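You operate a simulated robot arm through the tools that you are given. There is no shell and no other tool.

The job below is to be done with a simulated two-armed robot. You get a single attempt, and the scene is never put back.

Task
Blow the pocket clean, then load and lock in the white short profile.
Fine: hold the air button till the pocket's chips are gone; stand the upright profile from the bench in the pocket, push the sliding tray in and turn the lock knob.

It is judged by the outcome, as a careful person would: the job done as asked, and still so three seconds after it is handed in. It fails if anything else is knocked over, pushed out of place, dropped, spilled or broken.

Robot
Two 7-joint arms with two-finger grippers on one trunk that stands fixed in place. Base frame: the origin is at the foot of the trunk, x ahead of it, y to its left, z up; the work surface is at about z = 840. Units: mm, degrees, N and s.
The left shoulder is at [41, 174, 1226], the right one opposite. With the tool pointing down near the work surface each hand reaches from about 100 to 840 mm from the base axis, measured 20 degrees to its own side. Payload 2.94 kg a hand.
Tool frame (each hand has its own): the origin (TCP) lies between the finger pads and is the grasp point; the fingertips stand 30 mm ahead of it; z points along the fingers, y is the line along which they close. The gripper opens to 138 mm. The gripper's body begins 109 mm behind the TCP.
Orientation is that of the tool frame in the base frame, as a unit quaternion [w, x, y, z]. With the fingers straight down and closing along the base's y, the tool's x points along the base's -x, its y along +y and its z along -z.

Tools
- The arms move only by the tool jog_arm. It takes "left_steps", "right_steps" or both (then of equal length, played together; a hand with none holds still); each is a list of rows, each an object (a shift or turn left out is 0, a gripper value left out holds the last) with "translation": the shift along the base's x, y, z in units of 30 mm (1.0 is 30 mm), a list of three; "delta_rot": the turn, a rotation vector about the base's x, y, z in units of 6 degrees (1.0 is 6 degrees), a list of three; "hand": the closure, from 0 (fully open) to 1 (shut). In form: [{"translation": [tx, ty, tz], "delta_rot": [wx, wy, wz], "hand": hand}, ...]. A call has 1 to 20 rows; each row shifts and turns the commanded pose from where the row before left it. A call with a number of a shift or a turn outside -1 to 1 is refused whole. Each row takes 0.2 s and may step no farther than 50 mm and 8.6 degrees from the row before; otherwise, or with a gripper value out of range, the whole call is refused. Where a pose cannot be reached the arm comes as near as it can. A force on the tool above 40 N (or 10 N above the force at the start of the call, whichever is more), or a blocked arm, ends the call early, and 0.2 s more pass. Each finger halts on what it meets, pressing with about 22 N; the grip force reading is that of the motor and also rises with nothing between the fingers. The clock runs only during rows and for 0.2 s after the last one: add rows that do not move to give the fingers time. The reply holds the time, the measured pose of the TCP, the force on the tool along the base axes, the opening and the grip force, in the units named above and with some noise, with the torque about the TCP (base axes, N m) and any sound that the robot's microphone picked up.
- Cameras (640 x 400 px; columns grow to the right, rows downward): "scene" is now at [102.7, -28.8, 1709.7]; the picture's right is [-0.34, -0.94, -0.00], its down [-0.65, 0.23, -0.73] and it looks along [0.68, -0.24, -0.69] (base axes); focal length 338 px, centre (320, 200). "left" rides on the left gripper at [71, -19, -146] in its tool frame; the picture's right is [0.26, 0.97, 0.00], its down [-0.85, 0.23, -0.48] and it looks along [-0.46, 0.12, 0.88] (tool axes); focal length 280 px, centre (320, 200). "right" rides on the right gripper at [71, 19, -146] in its tool frame; the picture's right is [-0.26, 0.97, 0.00], its down [-0.85, -0.23, -0.48] and it looks along [-0.46, -0.12, 0.88] (tool axes); focal length 280 px, centre (320, 200). There is no depth. A picture from a camera that has moved, and an enlarged one, comes with that camera's place and axes in the base frame and with its lens.
- get_image(camera): a new picture of that camera. No time passes.
- slide_trunk(by): slides the trunk up (or, below 0, down) by that many mm; the arms and the scene camera ride with it, the base frame stays. It gives what a move gives, with no picture.
- pan_tilt(pan, tilt): turns the head with the scene camera to pan (to the left, within 120 degrees either way) and tilt (down, from -29 to 69), counted from straight ahead of the robot. It gives what a move gives.
- inspect(camera, box): a new picture of the part [left, top, right, bottom] of that camera's present view, enlarged. No time passes.
- sign_off(): hands the job in; it is judged then, once.

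Places have to be worked out from the pictures, the camera data and where the tool is seen. Open the grippers and draw the arms clear of the work before you hand the job in, unless the task says otherwise.

The tools are called after "Call:" as name(argument=value, ...) on one line, values as JSON. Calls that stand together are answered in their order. jog_arm: Moves the arms, as the interface text tells. Its arguments: {"type":"object","properties":{"left_steps":{"type":"array","items":{"type":"object","properties":{"translation":{"type":"array","items":{"type":"number"}},"delta_rot":{"type":"array","items":{"type":"number"}},"hand":{"type":"number"}}}},"right_steps":{"type":"array","items":{"type":"object","properties":{"translation":{"type":"array","items":{"type":"number"}},"delta_rot":{"type":"array","items":{"type":"number"}},"hand":{"type":"number"}}}}},"required":[]} The other tools are called the same way: slide_trunk (by) slides the trunk up or down; pan_tilt (pan, tilt) turns the head that bears the scene camera; get_image (camera) takes a picture; inspect (camera, box) takes an enlarged picture of a part of a camera's view; sign_off () hands the job in.

At the start:

```text
time_s: 0.0
left_tool_pos: [629.6, -83.9, 1327.5]
left_tool_rot: [0.0, -0.002, 1.0, 0.001]
left_force: [-0.5, -0.1, -0.6]
left_wrist_torque: [-0.01, 0.01, 0.0]
left_gripper_width: 138.0
left_gripper_force: 0.1
right_tool_pos: [418.2, -486.7, 1194.5]
right_tool_rot: [0.0, 0.001, 1.0, -0.001]
right_force: [-0.3, -0.2, -0.1]
right_wrist_torque: [0.0, -0.02, -0.02]
right_gripper_width: 138.3
right_gripper_force: 0.0
trunk travel left (down, up): [-398.0, 336.0]
head pan, tilt: [-19.6, 43.4]
```

scene: 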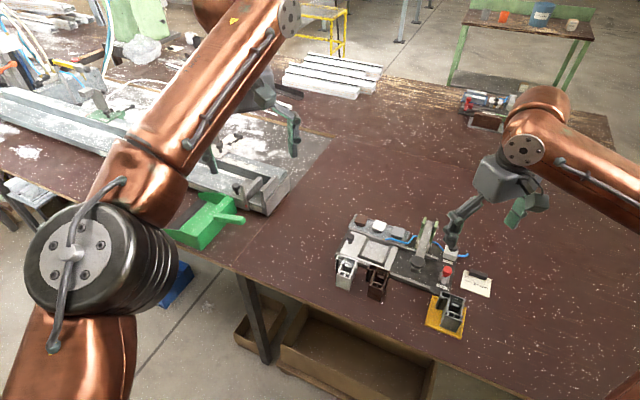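
right: 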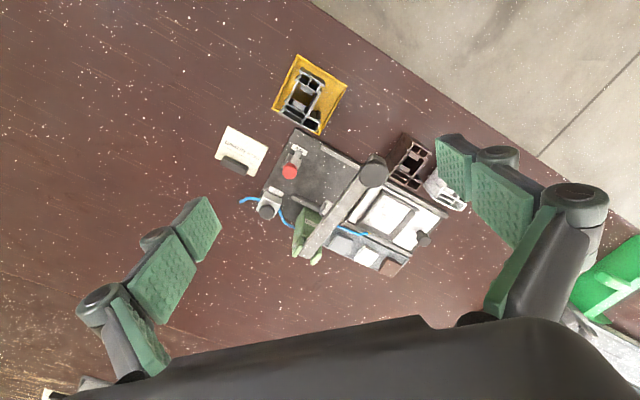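
left: 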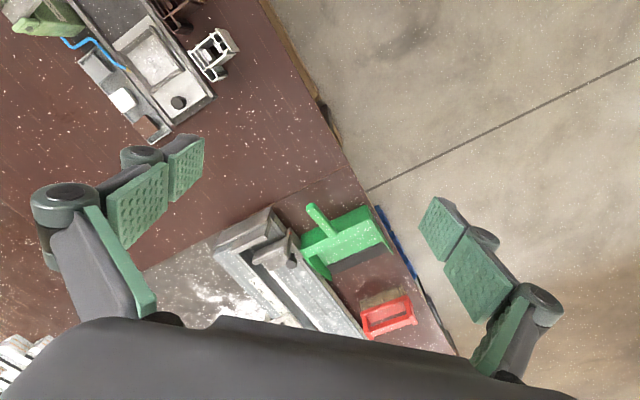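

I start by looking closer at the fixture in the scene view and from both wrist cameras.

Call:
inspect(camera="scene", box=[320, 200, 510, 345])

Call:
inspect(camera="right", box=[200, 40, 480, 290])

Call:
inspect(camera="left", box=[0, 0, 260, 160])

```text
2.76 times, centred on (415, 272) of scene
camera zoom: at [102.7, -28.8, 1709.7], right [-0.34, -0.94, 0.0], down [-0.65, 0.23, -0.73], along [0.68, -0.24, -0.69], focal length 933 px, centre (58, 0)
```

zoom: 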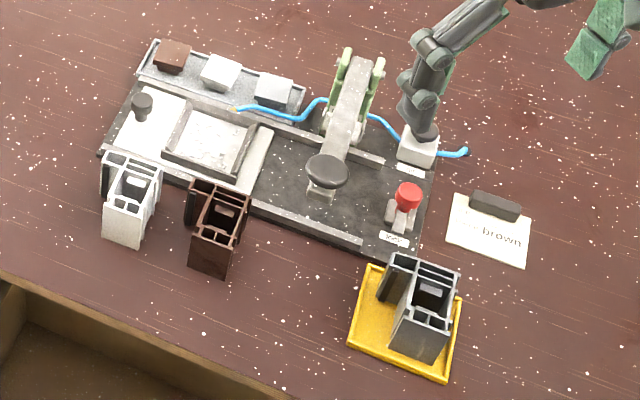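

```text
1.60 times, centred on (340, 165) of right
camera zoom: at [348.5, -464.5, 1340.2], right [0.26, 0.97, 0.0], down [0.85, -0.23, 0.48], along [0.46, -0.12, -0.88], focal length 449 px, centre (288, 256)
```

zoom: 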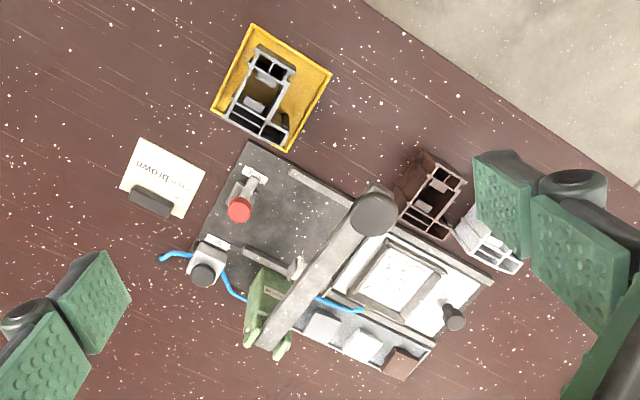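

```text
2.46 times, centred on (130, 80) of left
camera zoom: at [559.5, -104.0, 1473.9], right [-0.26, 0.96, 0.0], down [0.85, 0.23, 0.48], along [0.46, 0.13, -0.88], focal length 690 px, centre (788, 495)
```

zoom: 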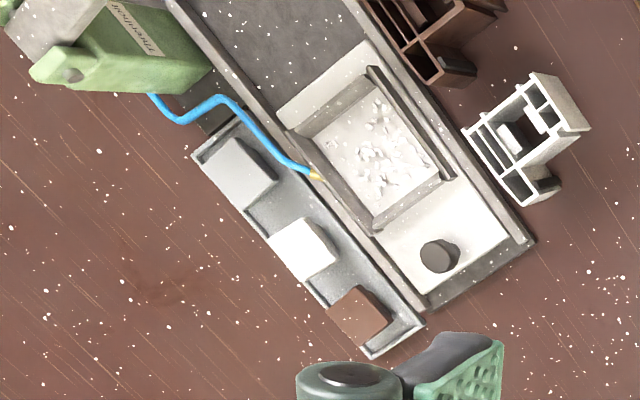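

I want to read the labels and note, so I zoom in hard.

Call:
inspect(camera="right", box=[210, 110, 310, 230])

Call:
inspect(camera="scene", box=[430, 240, 500, 300])

Call:
inspect(camera="scene", box=[330, 205, 430, 300])

Call:
inspect(camera="scene", box=[440, 80, 560, 140])

```text
3.33 times, centred on (260, 170) of right
camera zoom: at [348.5, -464.5, 1340.2], right [0.26, 0.97, 0.0], down [0.85, -0.23, 0.48], along [0.46, -0.12, -0.88], focal length 935 px, centre (520, 300)
```

zoom: 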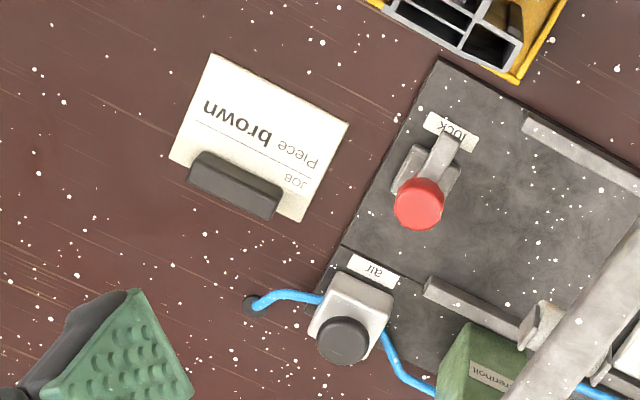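

```text
6.67 times, centred on (465, 270) of scene
camera zoom: at [102.7, -28.8, 1709.7], right [-0.34, -0.94, 0.0], down [-0.65, 0.23, -0.73], along [0.68, -0.24, -0.69], focal length 2254 px, centre (-647, -267)
```

zoom: 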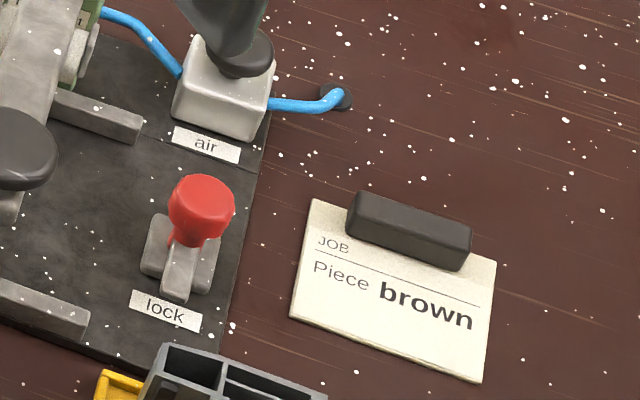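

```text
4.21 times, centred on (380, 252) of scene
camera zoom: at [102.7, -28.8, 1709.7], right [-0.34, -0.94, 0.0], down [-0.65, 0.23, -0.73], along [0.68, -0.24, -0.69], focal length 1424 px, centre (67, -21)
```

zoom: 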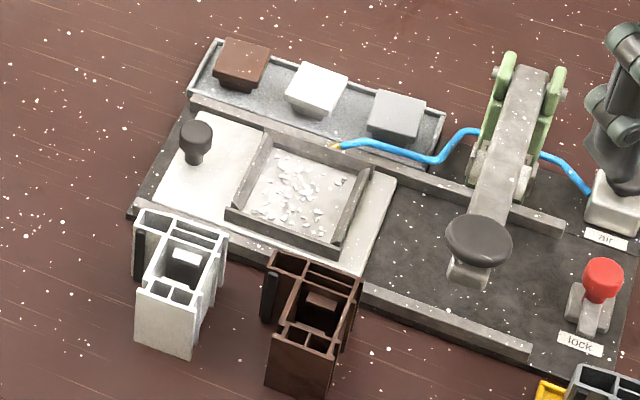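

```text
5.33 times, centred on (500, 110) of scene
camera zoom: at [102.7, -28.8, 1709.7], right [-0.34, -0.94, 0.0], down [-0.65, 0.23, -0.73], along [0.68, -0.24, -0.69], focal length 1803 px, centre (-640, 680)
```

zoom: 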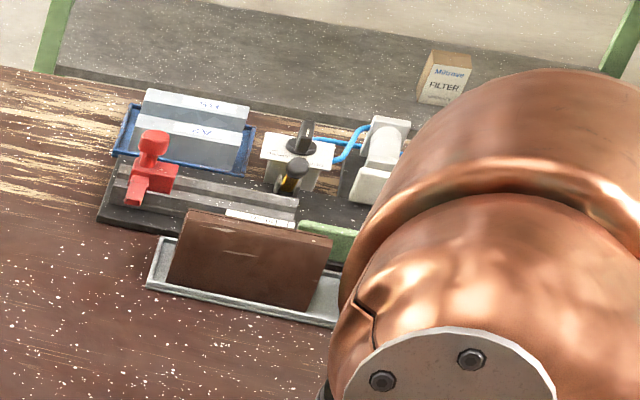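

The job card says "brown", but the task explicitly asks for the white profile, so I go with white. I draw the left arm further to the left, and move the right hand aside for a second viewpoint of the fixture.

Call:
jog_arm(left_steps=[{"translation": [0, 1, 0]}, {"translation": [0, 1, 0]}, {"translation": [0, 1, 0]}, {"translation": [0, 1, 0]}, {"translation": [0, 1, 0]}, {"translation": [0, 1, 0]}], right_steps=[{"translation": [0.5, -1, 0]}, {"translation": [0.5, -1, 0]}, {"translation": [0.5, -1, 0]}, {"translation": [0.5, -1, 0]}, {"translation": [0.5, -1, 0]}, {"translation": [0, 0, 0]}])

Call:
get_image(camera="scene")

Call:
get_image(camera="right")

Call:
inspect(camera="scene", box=[330, 190, 500, 300])

```text
time_s: 1.4
left_tool_pos: [630.2, 98.2, 1327.9]
left_tool_rot: [0.0, -0.001, 1.0, -0.001]
left_force: [0.9, 0.0, -0.6]
left_wrist_torque: [-0.03, -0.01, 0.02]
left_gripper_width: 138.1
left_gripper_force: 0.1
right_tool_pos: [495.1, -632.2, 1197.9]
right_tool_rot: [-0.001, -0.001, 1.0, -0.001]
right_force: [0.2, -0.1, 0.0]
right_wrist_torque: [-0.03, -0.03, 0.0]
right_gripper_width: 138.0
right_gripper_force: 0.0
trunk travel left (down, up): [-398.0, 336.0]
head pan, tilt: [-19.6, 43.4]
```

```text
taken
camera scene: at [102.0, -25.9, 1709.8], right [-0.34, -0.94, 0.0], down [-0.65, 0.23, -0.73], along [0.68, -0.24, -0.69], focal length 338 px, centre (320, 200)
```

scene: 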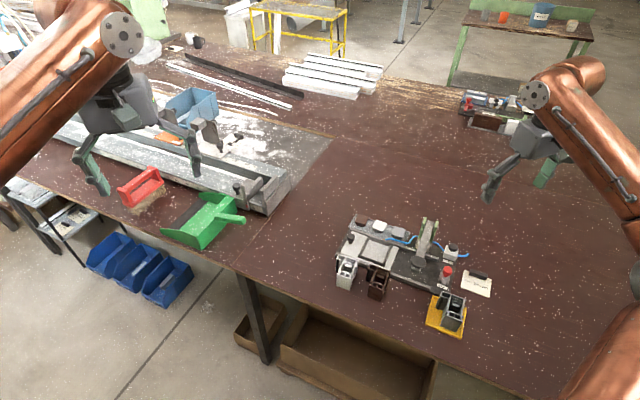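

```text
taken
camera right: at [423.8, -611.9, 1342.5], right [0.26, 0.97, 0.0], down [0.85, -0.23, 0.48], along [0.46, -0.13, -0.88], focal length 280 px, centre (320, 200)
```

right: 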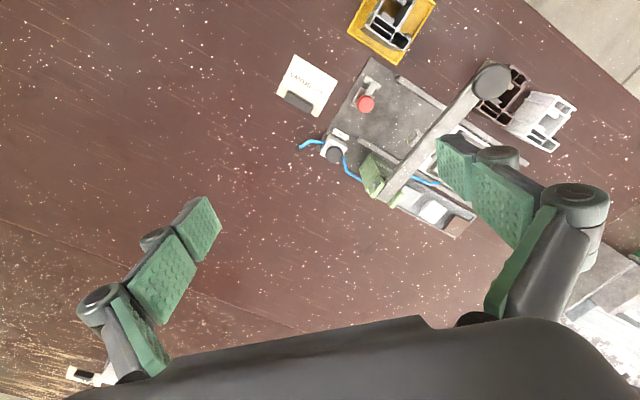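

```text
3.64 times, centred on (415, 245) of scene
camera zoom: at [102.0, -25.9, 1709.8], right [-0.34, -0.94, 0.0], down [-0.65, 0.23, -0.73], along [0.68, -0.24, -0.69], focal length 1229 px, centre (-26, 36)
```

zoom: 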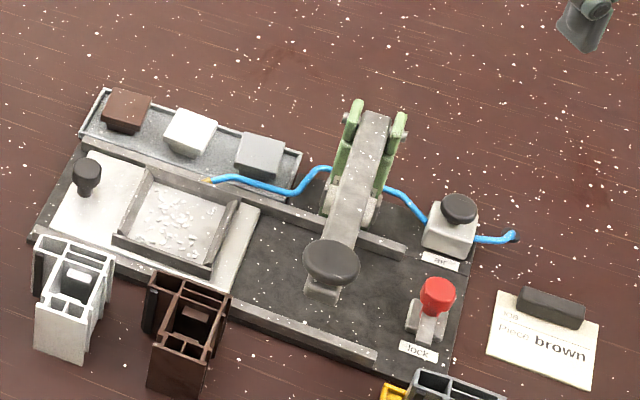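

The press beam runs over the slide at about z=970–1000 with its disc near (506,-433). Next I move the right hand to look at the white profile and pocket from above.

Call:
jog_arm(right_steps=[{"translation": [-0.1, 1, 0]}, {"translation": [-0.1, 1, 0]}, {"translation": [-0.1, 1, 0]}, {"translation": [-0.1, 1, 0]}, {"translation": [-0.1, 1, 0]}, {"translation": [-0.1, 1, 0]}, {"translation": [-0.1, 1, 0]}, {"translation": [-0.1, 1, 0]}, {"translation": [-0.1, 1, 0]}, {"translation": [-0.1, 1, 0]}, {"translation": [0, 1, 0]}, {"translation": [0, 1, 0]}, {"translation": [0, 0, 0]}])

Call:
get_image(camera="right")

Call:
inspect(camera="right", box=[200, 60, 460, 240])

Call:
inspect(camera="scene", box=[330, 210, 410, 300])

```text
time_s: 4.2
left_tool_pos: [630.7, 95.6, 1329.1]
left_tool_rot: [0.0, 0.0, 1.0, 0.0]
left_force: [-0.3, -0.2, -0.4]
left_wrist_torque: [-0.01, -0.01, 0.01]
left_gripper_width: 138.0
left_gripper_force: 0.1
right_tool_pos: [463.5, -275.4, 1194.2]
right_tool_rot: [0.001, 0.001, 1.0, 0.0]
right_force: [0.1, 0.5, -0.2]
right_wrist_torque: [0.01, -0.01, 0.01]
right_gripper_width: 138.2
right_gripper_force: 0.0
trunk travel left (down, up): [-398.0, 336.0]
head pan, tilt: [-19.6, 43.4]
```

```text
taken
camera right: at [392.6, -254.4, 1339.9], right [0.26, 0.97, 0.0], down [0.85, -0.23, 0.48], along [0.46, -0.12, -0.88], focal length 280 px, centre (320, 200)
```

right: 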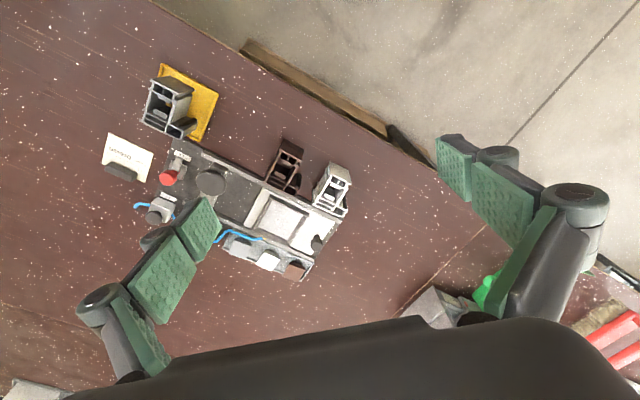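

```text
2.22 times, centred on (330, 150) of right
camera zoom: at [392.6, -254.4, 1339.9], right [0.26, 0.97, 0.0], down [0.85, -0.23, 0.48], along [0.46, -0.12, -0.88], focal length 623 px, centre (298, 311)
```

zoom: 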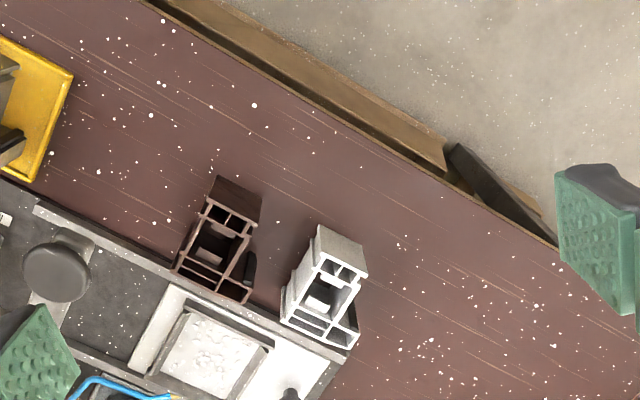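

```text
4.44 times, centred on (370, 255) of scene
camera zoom: at [102.3, -29.1, 1709.7], right [-0.34, -0.94, 0.0], down [-0.65, 0.23, -0.73], along [0.68, -0.24, -0.69], focal length 1503 px, centre (98, -44)
```

zoom: 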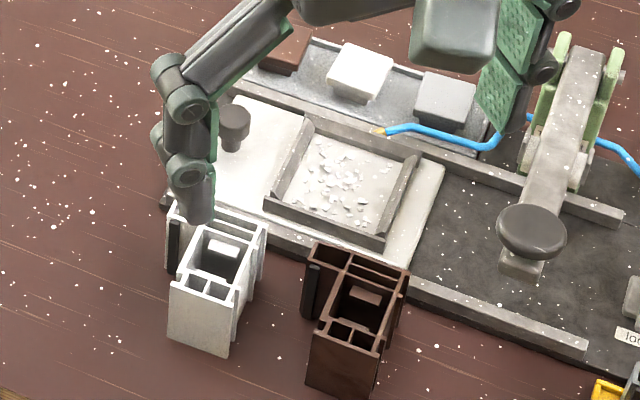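

I zoom in on the white profile and pocket for exact corners.

Call:
inspect(camera="right", box=[305, 150, 365, 225])

Call:
inspect(camera="right", box=[235, 175, 345, 285])

Call:
inspect(camera="scene", box=[335, 250, 375, 295])

```text
5.33 times, centred on (335, 188) of right
camera zoom: at [392.6, -254.4, 1339.9], right [0.26, 0.97, 0.0], down [0.85, -0.23, 0.48], along [0.46, -0.12, -0.88], focal length 1495 px, centre (240, 267)
```

zoom: 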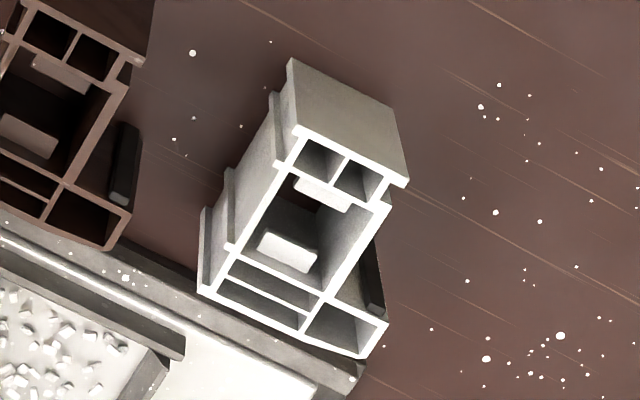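

```text
3.64 times, centred on (290, 230) of right
camera zoom: at [392.6, -254.4, 1339.9], right [0.26, 0.97, 0.0], down [0.85, -0.23, 0.48], along [0.46, -0.12, -0.88], focal length 1020 px, centre (429, 91)
```

zoom: 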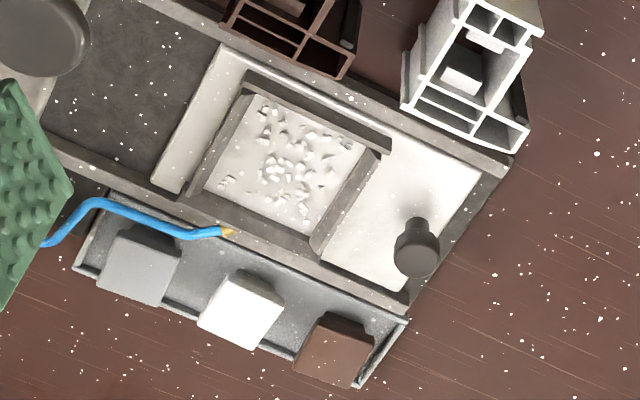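

```text
8.89 times, centred on (355, 272) of scene
camera zoom: at [102.3, -29.1, 1709.7], right [-0.34, -0.94, 0.0], down [-0.65, 0.23, -0.73], along [0.68, -0.24, -0.69], focal length 3005 px, centre (9, -444)
```

zoom: 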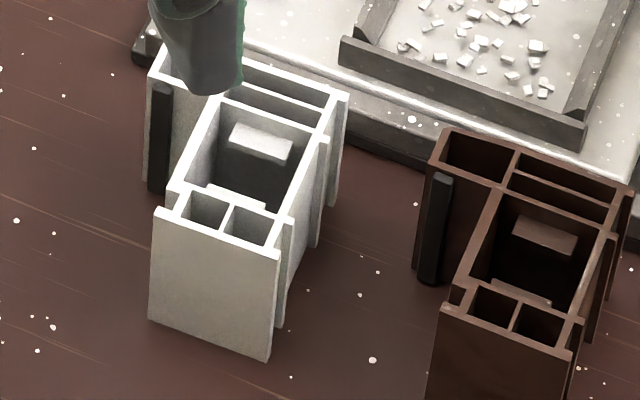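

Rough geometry: the slide runs along base direction (-0.7,-0.7), the white profile stands from z=840 to about 904 near (620,-295), and the pocket is centred near (670,-416). Next I look at the air button and lock knob up close with the right camera.

Call:
jog_arm(right_steps=[{"translation": [0, -1, -0.3]}, {"translation": [0, -1, -0.3]}, {"translation": [0, -1, -0.3]}, {"translation": [0, -1, -0.3]}, {"translation": [0, -1, -0.3]}, {"translation": [0, -1, -0.3]}, {"translation": [0, -1, -0.5]}, {"translation": [0, -1, -0.5]}, {"translation": [-0.2, -1, -0.5]}, {"translation": [-0.2, -0.8, -0.5]}, {"translation": [0, 0, 0]}])

Call:
get_image(camera="right")

Call:
inspect(camera="right", box=[220, 100, 420, 280])

Call:
inspect(camera="scene", box=[400, 210, 480, 290])

```text
time_s: 6.6
left_tool_pos: [630.4, 97.5, 1329.0]
left_tool_rot: [0.0, -0.001, 1.0, 0.0]
left_force: [-0.1, -0.7, -0.2]
left_wrist_torque: [0.02, -0.01, 0.0]
left_gripper_width: 138.1
left_gripper_force: 0.0
right_tool_pos: [451.0, -567.9, 1080.9]
right_tool_rot: [0.0, 0.001, 1.0, -0.001]
right_force: [0.3, -0.1, -0.6]
right_wrist_torque: [0.0, 0.0, -0.03]
right_gripper_width: 138.1
right_gripper_force: 0.2
trunk travel left (down, up): [-398.0, 336.0]
head pan, tilt: [-19.6, 43.4]
```

```text
taken
camera right: at [380.5, -547.3, 1226.6], right [0.26, 0.97, 0.0], down [0.85, -0.23, 0.48], along [0.46, -0.12, -0.88], focal length 280 px, centre (320, 200)
```

right: 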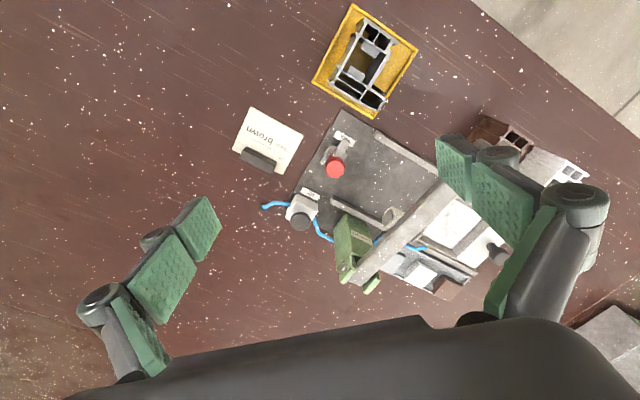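

```text
2.22 times, centred on (320, 190) of right
camera zoom: at [380.5, -547.3, 1226.6], right [0.26, 0.97, 0.0], down [0.85, -0.23, 0.48], along [0.46, -0.12, -0.88], focal length 623 px, centre (320, 222)
```

zoom: 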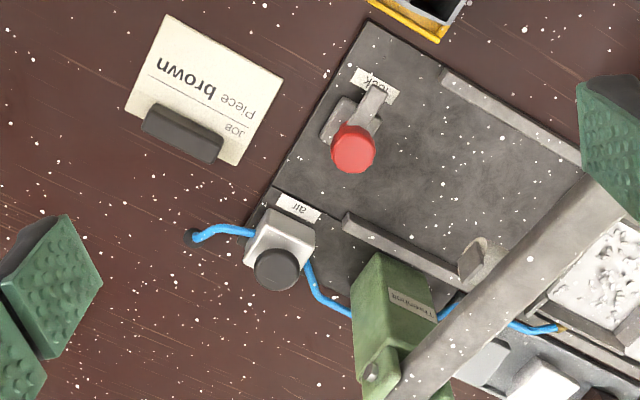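

```text
5.00 times, centred on (440, 250) of scene
camera zoom: at [102.8, -28.0, 1709.7], right [-0.34, -0.94, 0.0], down [-0.65, 0.23, -0.73], along [0.68, -0.24, -0.69], focal length 1690 px, centre (-280, -50)
```

zoom: 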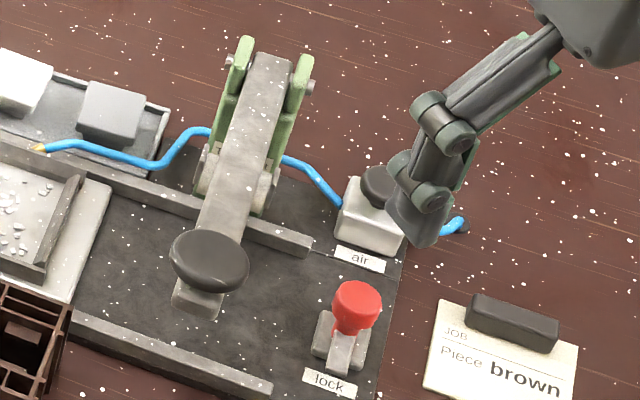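

Triangulation puts the air button at about (580,-630) with its top at z≈893, and the red lock knob at about (515,-564,893). I close the right fingers and move above the button.

Call:
jog_arm(right_steps=[{"translation": [0.8, -0.4, 0], "hand": 1}, {"translation": [0.8, -0.4, 0]}, {"translation": [0.8, -0.4, 0]}, {"translation": [0.8, -0.4, 0]}, {"translation": [0.8, -0.4, -0.3]}, {"translation": [0.3, -0.07, -0.7]}, {"translation": [0, 0, -1]}, {"translation": [0, 0, -1]}, {"translation": [0, 0, -0.7]}, {"translation": [0, 0, -0.5]}, {"translation": [0, 0, 0]}])

Call:
get_image(camera="right")

Call:
inspect(camera="scene", box=[400, 190, 500, 290])

```text
time_s: 9.0
left_tool_pos: [630.9, 96.6, 1329.6]
left_tool_rot: [0.0, -0.001, 1.0, 0.0]
left_force: [-0.2, -0.3, -0.5]
left_wrist_torque: [0.02, -0.01, 0.0]
left_gripper_width: 138.0
left_gripper_force: 0.0
right_tool_pos: [579.7, -630.5, 954.5]
right_tool_rot: [0.0, 0.0, 1.0, 0.0]
right_force: [-0.7, -0.2, 0.1]
right_wrist_torque: [-0.02, 0.03, 0.03]
right_gripper_width: 0.1
right_gripper_force: 22.4
trunk travel left (down, up): [-398.0, 336.0]
head pan, tilt: [-19.6, 43.4]
```

```text
taken
camera right: at [508.4, -609.5, 1098.6], right [0.26, 0.97, 0.0], down [0.85, -0.23, 0.48], along [0.46, -0.12, -0.88], focal length 280 px, centre (320, 200)
```

right: 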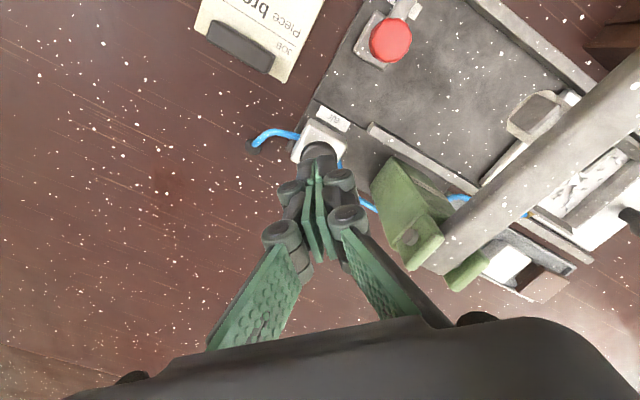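

```text
4.00 times, centred on (450, 240) of scene
camera zoom: at [102.6, -28.4, 1709.7], right [-0.34, -0.94, 0.0], down [-0.65, 0.23, -0.73], along [0.68, -0.24, -0.69], focal length 1352 px, centre (-200, 40)
```

zoom: 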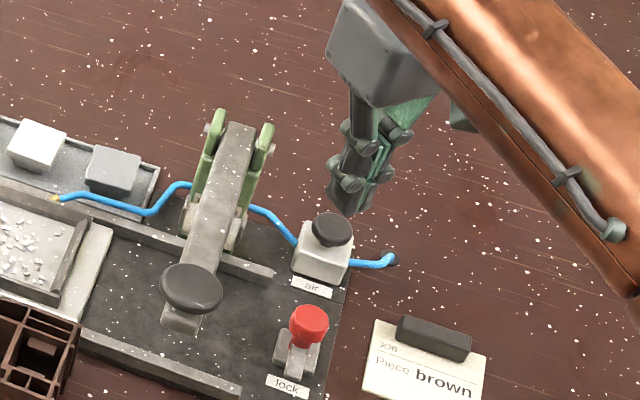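

The fingertips (z≈924) are right over the black air button. I lower gently until contact is felt.

Call:
jog_arm(right_steps=[{"translation": [0, 0, -0.5]}, {"translation": [0, 0, -0.3]}, {"translation": [0, 0, -0.1]}, {"translation": [0, 0, -0.1]}, {"translation": [0, 0, -0.1]}, {"translation": [0, 0, -0.1]}, {"translation": [0, 0, 0]}])

Call:
inspect(camera="scene", box=[330, 190, 500, 300])

```text
time_s: 10.6
left_tool_pos: [629.5, 97.1, 1328.5]
left_tool_rot: [0.0, -0.001, 1.0, 0.001]
left_force: [0.7, -0.5, 0.2]
left_wrist_torque: [0.0, -0.02, 0.0]
left_gripper_width: 137.9
left_gripper_force: 0.1
right_tool_pos: [580.7, -630.6, 919.9]
right_tool_rot: [0.001, 0.0, 1.0, 0.0]
right_force: [-0.9, -0.5, 1.6]
right_wrist_torque: [-0.03, -0.02, 0.0]
right_gripper_width: 6.1
right_gripper_force: 28.7
trunk travel left (down, up): [-398.0, 336.0]
head pan, tilt: [-19.6, 43.4]
```

```text
3.64 times, centred on (415, 245) of scene
camera zoom: at [102.5, -28.3, 1709.7], right [-0.34, -0.94, 0.0], down [-0.65, 0.23, -0.73], along [0.68, -0.24, -0.69], focal length 1229 px, centre (-26, 36)
```

zoom: 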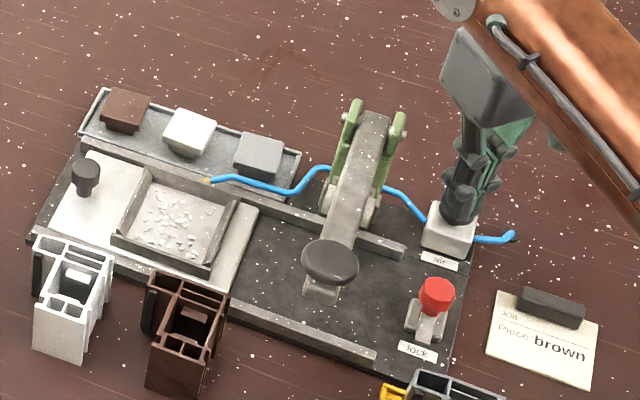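

Light contact (z force 1.6 N) at TCP z≈920. I continue down in small steps and then hold.

Call:
jog_arm(right_steps=[{"translation": [0, 0, -0.1]}, {"translation": [0, 0, -0.1]}, {"translation": [0, 0, 0]}, {"translation": [0, 0, 0]}])

Call:
inspect(camera="scene", box=[330, 190, 500, 300])

Call:
get_image(camera="right")

```text
time_s: 11.6
left_tool_pos: [629.7, 97.1, 1329.8]
left_tool_rot: [-0.001, -0.001, 1.0, -0.001]
left_force: [0.1, -0.1, 0.6]
left_wrist_torque: [0.04, 0.02, -0.03]
left_gripper_width: 138.0
left_gripper_force: 0.1
right_tool_pos: [581.3, -630.7, 914.0]
right_tool_rot: [0.0, 0.001, 1.0, 0.0]
right_force: [1.4, -0.3, 4.6]
right_wrist_torque: [-0.01, -0.06, -0.02]
right_gripper_width: 6.1
right_gripper_force: 28.3
trunk travel left (down, up): [-398.0, 336.0]
head pan, tilt: [-19.6, 43.4]
heard: click
```

```text
3.64 times, centred on (415, 245) of scene
camera zoom: at [102.2, -27.6, 1709.8], right [-0.34, -0.94, 0.0], down [-0.65, 0.23, -0.73], along [0.68, -0.24, -0.69], focal length 1229 px, centre (-26, 36)
```

zoom: 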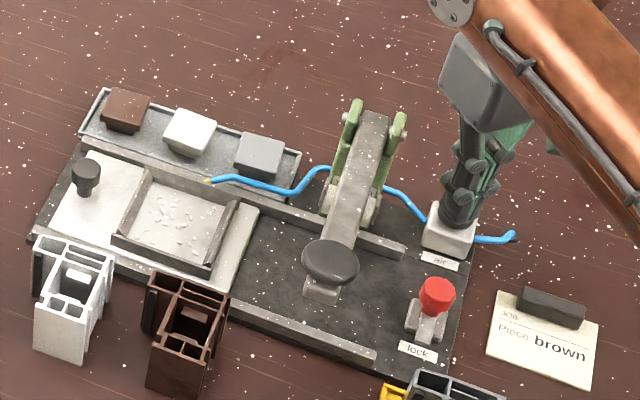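

```text
taken
camera right: at [510.0, -610.1, 1059.1], right [0.26, 0.97, 0.0], down [0.85, -0.23, 0.48], along [0.46, -0.12, -0.88], focal length 280 px, centre (320, 200)
```

right: 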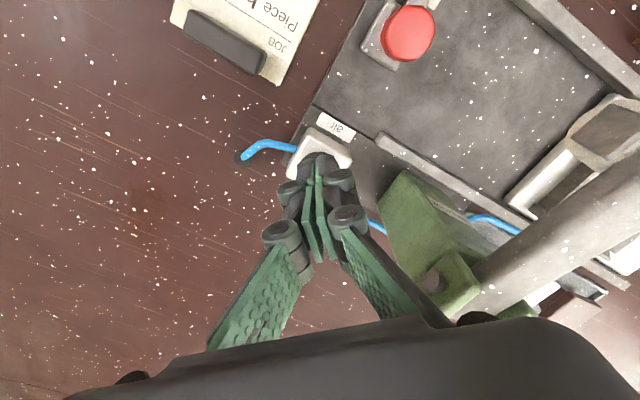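

A click was heard and the chips are thinning already. I keep holding the button.

Call:
jog_arm(right_steps=[{"translation": [0, 0, -0.03]}, {}, {}, {}, {}, {}, {}, {}, {}, {}])

Call:
inspect(camera="scene", box=[345, 210, 405, 270])

```text
time_s: 13.8
left_tool_pos: [630.3, 97.5, 1329.0]
left_tool_rot: [0.0, -0.001, 1.0, 0.0]
left_force: [0.4, 0.3, 0.4]
left_wrist_torque: [0.0, 0.01, 0.03]
left_gripper_width: 138.0
left_gripper_force: 0.1
right_tool_pos: [580.0, -630.4, 913.2]
right_tool_rot: [0.002, 0.0, 1.0, -0.001]
right_force: [4.2, -3.4, 14.9]
right_wrist_torque: [-0.05, -0.15, -0.01]
right_gripper_width: 6.1
right_gripper_force: 28.2
trunk travel left (down, up): [-398.0, 336.0]
head pan, tilt: [-19.6, 43.4]
```

```text
6.67 times, centred on (375, 240) of scene
camera zoom: at [101.8, -27.0, 1709.8], right [-0.34, -0.94, 0.0], down [-0.65, 0.23, -0.73], along [0.68, -0.24, -0.69], focal length 2254 px, centre (-47, -67)
```

zoom: 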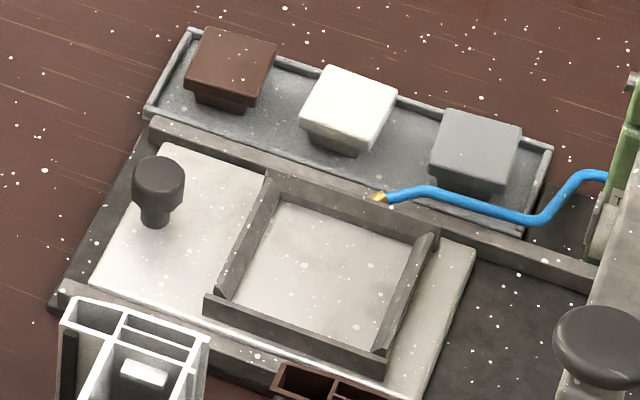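

The chips are gone from the pocket. I hold a little longer, then lift off.

Call:
jog_arm(right_steps=[{}, {}, {}, {}, {"translation": [0, 0, 0.3]}, {"translation": [0, 0, 1]}, {"translation": [0, 0, 1]}, {"translation": [0, 0, 1]}, {"translation": [0, 0, 1]}, {"translation": [0, 0, 1]}, {"translation": [0, 0, 1]}, {}])

Call:
inspect(camera="scene", box=[345, 210, 405, 270])

```text
time_s: 16.4
left_tool_pos: [631.1, 95.5, 1328.2]
left_tool_rot: [-0.001, -0.001, 1.0, 0.0]
left_force: [0.1, 1.2, 1.2]
left_wrist_torque: [-0.02, 0.02, -0.01]
left_gripper_width: 137.9
left_gripper_force: 0.0
right_tool_pos: [578.9, -630.9, 1100.6]
right_tool_rot: [-0.001, 0.0, 1.0, 0.001]
right_force: [0.5, -0.6, 0.4]
right_wrist_torque: [0.02, 0.02, 0.01]
right_gripper_width: 0.2
right_gripper_force: 28.3
trunk travel left (down, up): [-398.0, 336.0]
head pan, tilt: [-19.6, 43.4]
```

```text
6.67 times, centred on (375, 240) of scene
camera zoom: at [103.4, -29.2, 1709.6], right [-0.34, -0.94, 0.0], down [-0.65, 0.23, -0.73], along [0.68, -0.24, -0.69], focal length 2254 px, centre (-47, -67)
```

zoom: 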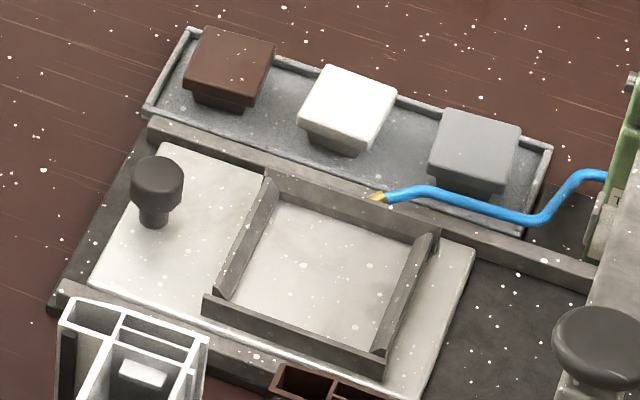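

Pocket is clean. Now I turn the right hand 45° in yaw so its closing axis is across the slide, open it, and look at the pocket from above.

Call:
jog_arm(right_steps=[{"translation": [-0.05, 0.65, 0], "delta_rot": [0, 0, 1], "hand": 0}, {"translation": [-0.05, 0.65, 0], "delta_rot": [0, 0, 1]}, {"translation": [-0.05, 0.65, 0], "delta_rot": [0, 0, 1]}, {"translation": [-0.05, 0.65, 0], "delta_rot": [0, 0, 1]}, {"translation": [-0.05, 0.65, 0], "delta_rot": [0, 0, 1]}, {"translation": [-0.05, 0.65, 0], "delta_rot": [0, 0, 1]}, {"translation": [-0.05, 0.65, 0], "delta_rot": [0, 0, 1]}, {"translation": [-0.05, 0.5, 0], "delta_rot": [0, 0, 0.5]}, {}])

Call:
get_image(camera="right")

Call:
inspect(camera="right", box=[240, 110, 420, 250])

```text
time_s: 18.4
left_tool_pos: [630.1, 96.2, 1329.9]
left_tool_rot: [0.0, -0.001, 1.0, 0.0]
left_force: [0.2, -0.4, -0.5]
left_wrist_torque: [0.03, -0.04, -0.01]
left_gripper_width: 138.0
left_gripper_force: 0.1
right_tool_pos: [568.9, -477.7, 1101.4]
right_tool_rot: [-0.001, -0.384, 0.924, 0.0]
right_force: [0.8, 0.1, 0.0]
right_wrist_torque: [0.02, -0.01, -0.01]
right_gripper_width: 138.0
right_gripper_force: 0.0
trunk travel left (down, up): [-398.0, 336.0]
head pan, tilt: [-19.6, 43.4]
```

```text
taken
camera right: at [505.7, -513.8, 1246.3], right [-0.5, 0.87, 0.0], down [0.76, 0.44, 0.48], along [0.41, 0.24, -0.88], focal length 280 px, centre (320, 200)
```

right: 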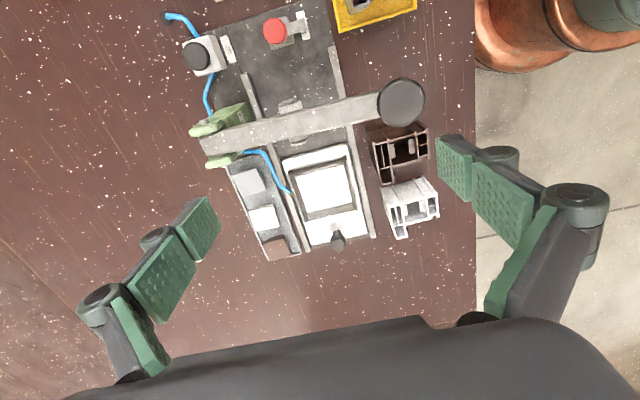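

```text
2.86 times, centred on (330, 180) of right
camera zoom: at [505.7, -513.8, 1246.3], right [-0.5, 0.87, 0.0], down [0.76, 0.44, 0.48], along [0.41, 0.24, -0.88], focal length 801 px, centre (291, 257)
```

zoom: 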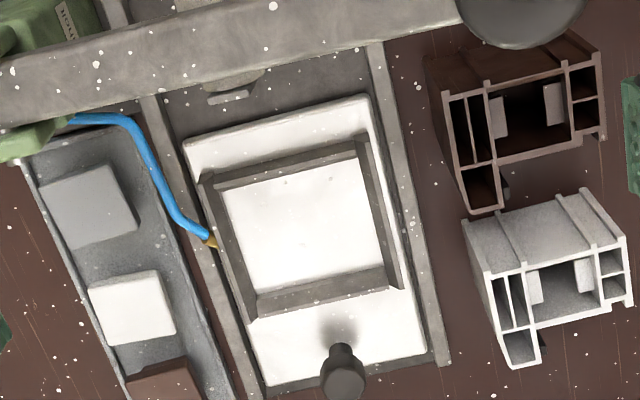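

The pocket measures about 66 × 73 mm and the profile's footprint about 61 × 66 mm, turned 3° from the fixture. The grip centre is about (616,-294). I move above the profile, align yaw, and pre-open to about 84 mm.

Call:
jog_arm(right_steps=[{"translation": [0.2, 0.9, 0], "delta_rot": [0, 0, 0.55], "hand": 0.39}, {"translation": [0.2, 0.9, 0]}, {"translation": [0.2, 0.9, 0]}, {"translation": [0.2, 0.9, 0]}, {"translation": [0.3, 0.9, -0.5]}, {"translation": [0.3, 0.9, -1]}, {"translation": [0.2, 0.72, -1]}, {"translation": [0, 0, -0.9]}, {}])

Call:
get_image(camera="right")

Call:
inspect(camera="scene", box=[310, 180, 430, 300])

```text
time_s: 20.4
left_tool_pos: [630.0, 96.7, 1329.9]
left_tool_rot: [0.001, -0.001, 1.0, 0.0]
left_force: [0.5, 0.1, -0.1]
left_wrist_torque: [-0.05, -0.01, 0.01]
left_gripper_width: 137.8
left_gripper_force: 0.0
right_tool_pos: [619.1, -295.9, 998.7]
right_tool_rot: [0.0, -0.409, 0.912, 0.001]
right_force: [0.1, 0.2, 0.4]
right_wrist_torque: [-0.04, 0.02, 0.04]
right_gripper_width: 84.2
right_gripper_force: 0.1
trunk travel left (down, up): [-398.0, 336.0]
head pan, tilt: [-19.6, 43.4]
```

```text
taken
camera right: at [556.7, -334.6, 1144.0], right [-0.55, 0.84, 0.0], down [0.74, 0.48, 0.48], along [0.4, 0.26, -0.88], focal length 280 px, centre (320, 200)
```

right: 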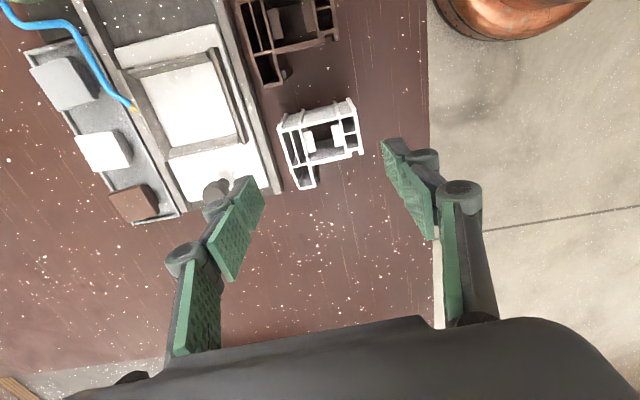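

```text
3.33 times, centred on (370, 240) of scene
camera zoom: at [102.5, -27.5, 1709.7], right [-0.34, -0.94, 0.0], down [-0.65, 0.23, -0.73], along [0.68, -0.24, -0.69], focal length 1127 px, centre (153, 67)
```

zoom: 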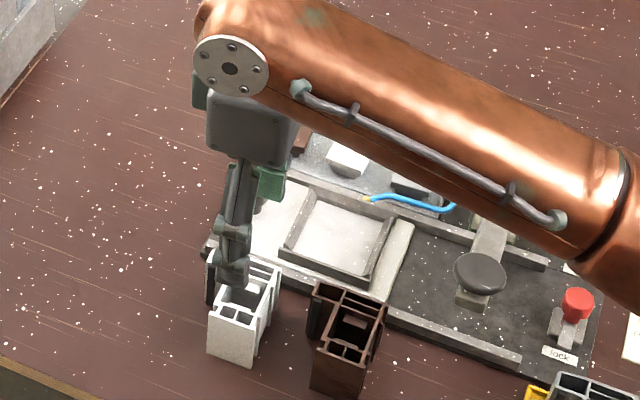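

The hand is above the profile with an opening of 84 mm. I zoom in to check the alignment.

Call:
inspect(camera="right", box=[265, 85, 375, 200])

```text
3.48 times, centred on (320, 142) of right
camera zoom: at [556.7, -334.6, 1144.0], right [-0.55, 0.84, 0.0], down [0.74, 0.48, 0.48], along [0.4, 0.26, -0.88], focal length 975 px, centre (320, 400)
```

zoom: 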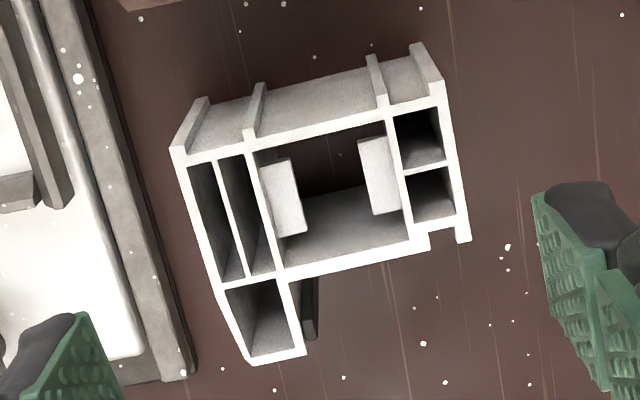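

Corners confirm the earlier estimate; the grip centre is (615.8,-293.7), so I shift by (-3.3,+2.2) mm and go down to TCP z≈902.

Call:
jog_arm(right_steps=[{"translation": [-0.11, 0.07, -0.5]}, {"translation": [0, 0, -0.7]}, {"translation": [0, 0, -0.7]}, {"translation": [0, 0, -0.7]}, {"translation": [0, 0, -0.62]}, {}])

Call:
get_image(camera="right")

Call:
inspect(camera="scene", box=[310, 200, 430, 300])

```text
time_s: 21.8
left_tool_pos: [630.4, 96.5, 1329.6]
left_tool_rot: [0.0, -0.001, 1.0, 0.0]
left_force: [0.0, -0.3, 0.2]
left_wrist_torque: [0.01, 0.02, -0.01]
left_gripper_width: 138.0
left_gripper_force: 0.1
right_tool_pos: [613.4, -295.0, 901.3]
right_tool_rot: [0.0, -0.409, 0.913, 0.0]
right_force: [0.5, 0.9, -0.3]
right_wrist_torque: [0.0, 0.0, 0.02]
right_gripper_width: 84.3
right_gripper_force: 0.0
trunk travel left (down, up): [-398.0, 336.0]
head pan, tilt: [-19.6, 43.4]
```

```text
taken
camera right: at [552.0, -333.3, 1046.9], right [-0.55, 0.84, 0.0], down [0.74, 0.48, 0.48], along [0.4, 0.26, -0.88], focal length 280 px, centre (320, 200)
```

right: 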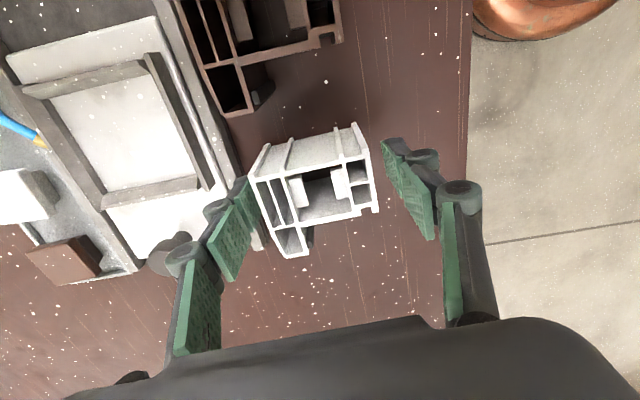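

```text
4.00 times, centred on (370, 250) of scene
camera zoom: at [102.4, -27.9, 1709.7], right [-0.34, -0.94, 0.0], down [-0.65, 0.23, -0.73], along [0.68, -0.24, -0.69], focal length 1352 px, centre (120, 0)
```

zoom: 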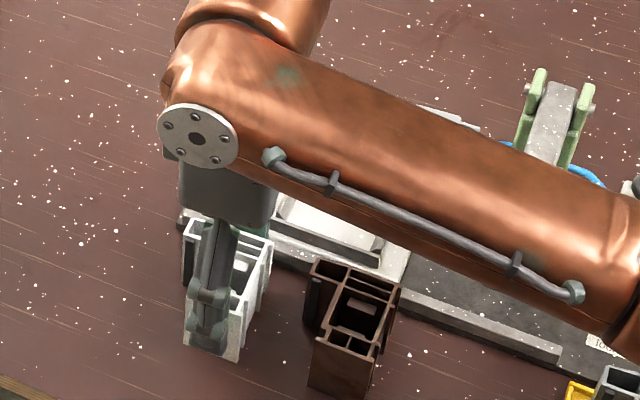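

The fingers straddle the profile (near face and flange) centred to about 1 mm. I close the gripper.

Call:
jog_arm(right_steps=[{"hand": 1}, {}, {}, {}])

Call:
get_image(camera="right")

```text
time_s: 22.8
left_tool_pos: [630.6, 95.8, 1329.6]
left_tool_rot: [0.0, -0.001, 1.0, 0.0]
left_force: [0.5, -0.6, -0.1]
left_wrist_torque: [0.01, 0.01, 0.0]
left_gripper_width: 138.0
left_gripper_force: 0.0
right_tool_pos: [613.0, -294.3, 901.5]
right_tool_rot: [0.0, -0.409, 0.913, 0.001]
right_force: [0.3, -0.3, 0.6]
right_wrist_torque: [-0.02, 0.05, 0.0]
right_gripper_width: 69.2
right_gripper_force: 21.8
trunk travel left (down, up): [-398.0, 336.0]
head pan, tilt: [-19.6, 43.4]
```

```text
taken
camera right: at [552.2, -333.4, 1047.2], right [-0.55, 0.84, 0.0], down [0.74, 0.48, 0.48], along [0.4, 0.26, -0.88], focal length 280 px, centre (320, 200)
```

right: 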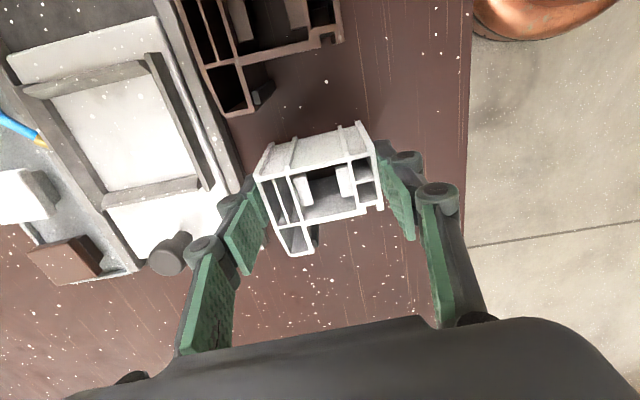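

Grip holds at 69 mm with 22 N. I lift straight up about 75 mm and check.

Call:
jog_arm(right_steps=[{"translation": [0, 0, 0.3]}, {"translation": [0, 0, 0.6]}, {"translation": [0, 0, 0.8]}, {"translation": [0, 0, 0.8]}, {}])

Call:
get_image(camera="right")

Call:
inspect(camera="scene", box=[310, 180, 430, 300])

```text
time_s: 24.0
left_tool_pos: [630.8, 97.5, 1329.4]
left_tool_rot: [0.0, -0.001, 1.0, 0.0]
left_force: [-0.2, 0.5, 0.4]
left_wrist_torque: [0.0, -0.01, 0.01]
left_gripper_width: 138.2
left_gripper_force: 0.1
right_tool_pos: [614.0, -294.0, 978.2]
right_tool_rot: [0.001, -0.409, 0.912, 0.0]
right_force: [0.7, -0.2, 0.3]
right_wrist_torque: [-0.01, 0.0, 0.02]
right_gripper_width: 0.0
right_gripper_force: 21.9
trunk travel left (down, up): [-398.0, 336.0]
head pan, tilt: [-19.6, 43.4]
```

```text
taken
camera right: at [552.7, -332.8, 1122.9], right [-0.55, 0.84, 0.0], down [0.74, 0.48, 0.48], along [0.4, 0.26, -0.88], focal length 280 px, centre (320, 200)
```

right: 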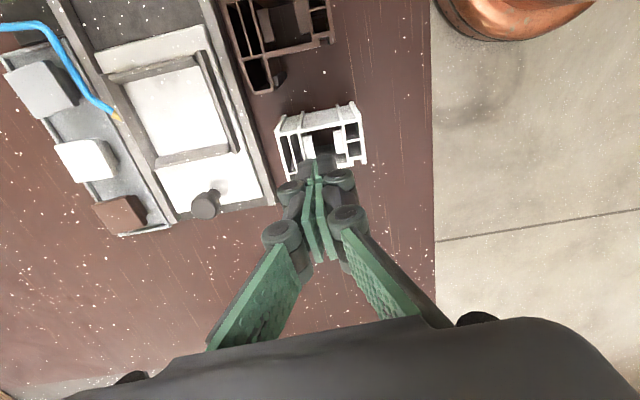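

```text
3.33 times, centred on (370, 240) of scene
camera zoom: at [103.0, -28.4, 1709.6], right [-0.34, -0.94, 0.0], down [-0.65, 0.23, -0.73], along [0.68, -0.24, -0.69], focal length 1127 px, centre (153, 67)
```

zoom: 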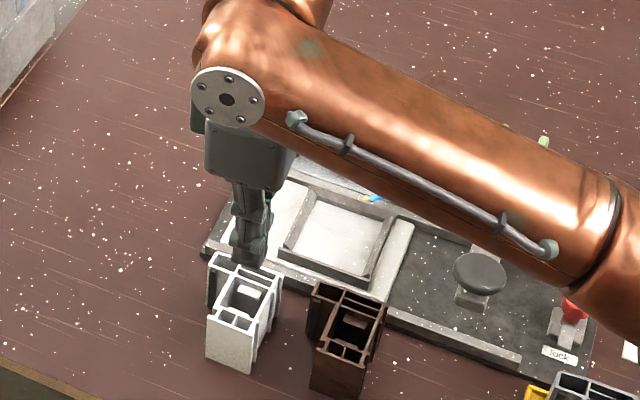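

The profile slipped out and is still standing; the fingers are fully closed. I examine where it stands now and how the grip failed.

Call:
inspect(camera="right", box=[265, 85, 375, 200])

Call:
inspect(camera="scene", box=[335, 240, 395, 300])

```text
3.48 times, centred on (320, 142) of right
camera zoom: at [552.7, -332.8, 1122.9], right [-0.55, 0.84, 0.0], down [0.74, 0.48, 0.48], along [0.4, 0.26, -0.88], focal length 975 px, centre (320, 400)
```

zoom: 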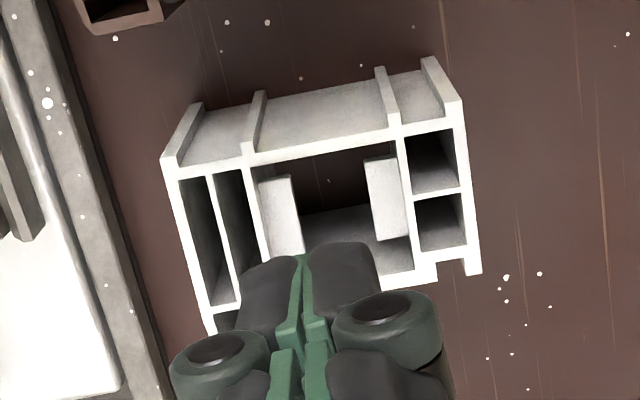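

```text
6.67 times, centred on (365, 270) of scene
camera zoom: at [103.0, -28.4, 1709.6], right [-0.34, -0.94, 0.0], down [-0.65, 0.23, -0.73], along [0.68, -0.24, -0.69], focal length 2254 px, centre (20, -267)
```

zoom: 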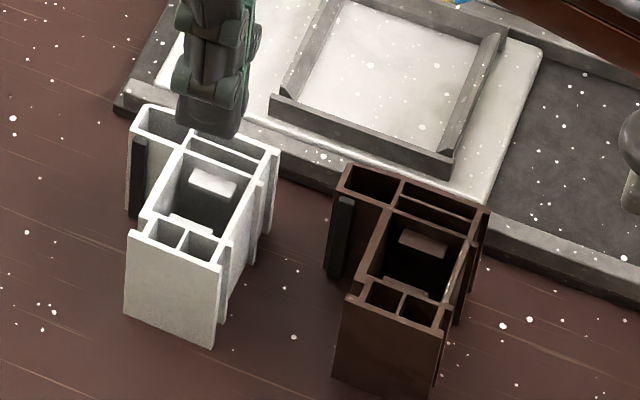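

The profile shifted only a few mm and stands upright at yaw ≈45°. The grip was too shallow, at the pad tips. I reopen, re-align the yaw to 45° and go lower, to TCP z≈886 (fingertips 16 mm above the bench), which still clears the 12 mm pocket walls.

Call:
jog_arm(right_steps=[{"translation": [-0.05, 0.02, 0], "delta_rot": [0, 0, -0.5], "hand": 0.39}, {}, {}, {}, {}, {}])

Call:
inspect(camera="right", box=[250, 80, 390, 210])

```text
time_s: 25.4
left_tool_pos: [630.9, 96.5, 1329.2]
left_tool_rot: [0.0, -0.001, 1.0, 0.0]
left_force: [-0.4, -0.6, 0.3]
left_wrist_torque: [-0.01, 0.02, 0.0]
left_gripper_width: 137.7
left_gripper_force: 0.0
right_tool_pos: [611.9, -294.0, 977.3]
right_tool_rot: [0.0, -0.385, 0.923, 0.0]
right_force: [0.2, 0.1, -0.6]
right_wrist_torque: [0.01, 0.02, 0.01]
right_gripper_width: 84.2
right_gripper_force: 0.0
trunk travel left (down, up): [-398.0, 336.0]
head pan, tilt: [-19.6, 43.4]
```

```text
3.08 times, centred on (320, 145) of right
camera zoom: at [548.6, -328.9, 1123.1], right [-0.5, 0.86, 0.0], down [0.76, 0.44, 0.48], along [0.41, 0.24, -0.88], focal length 863 px, centre (320, 369)
```

zoom: 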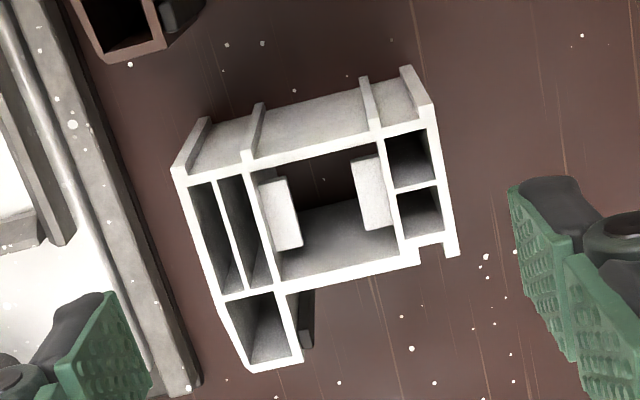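

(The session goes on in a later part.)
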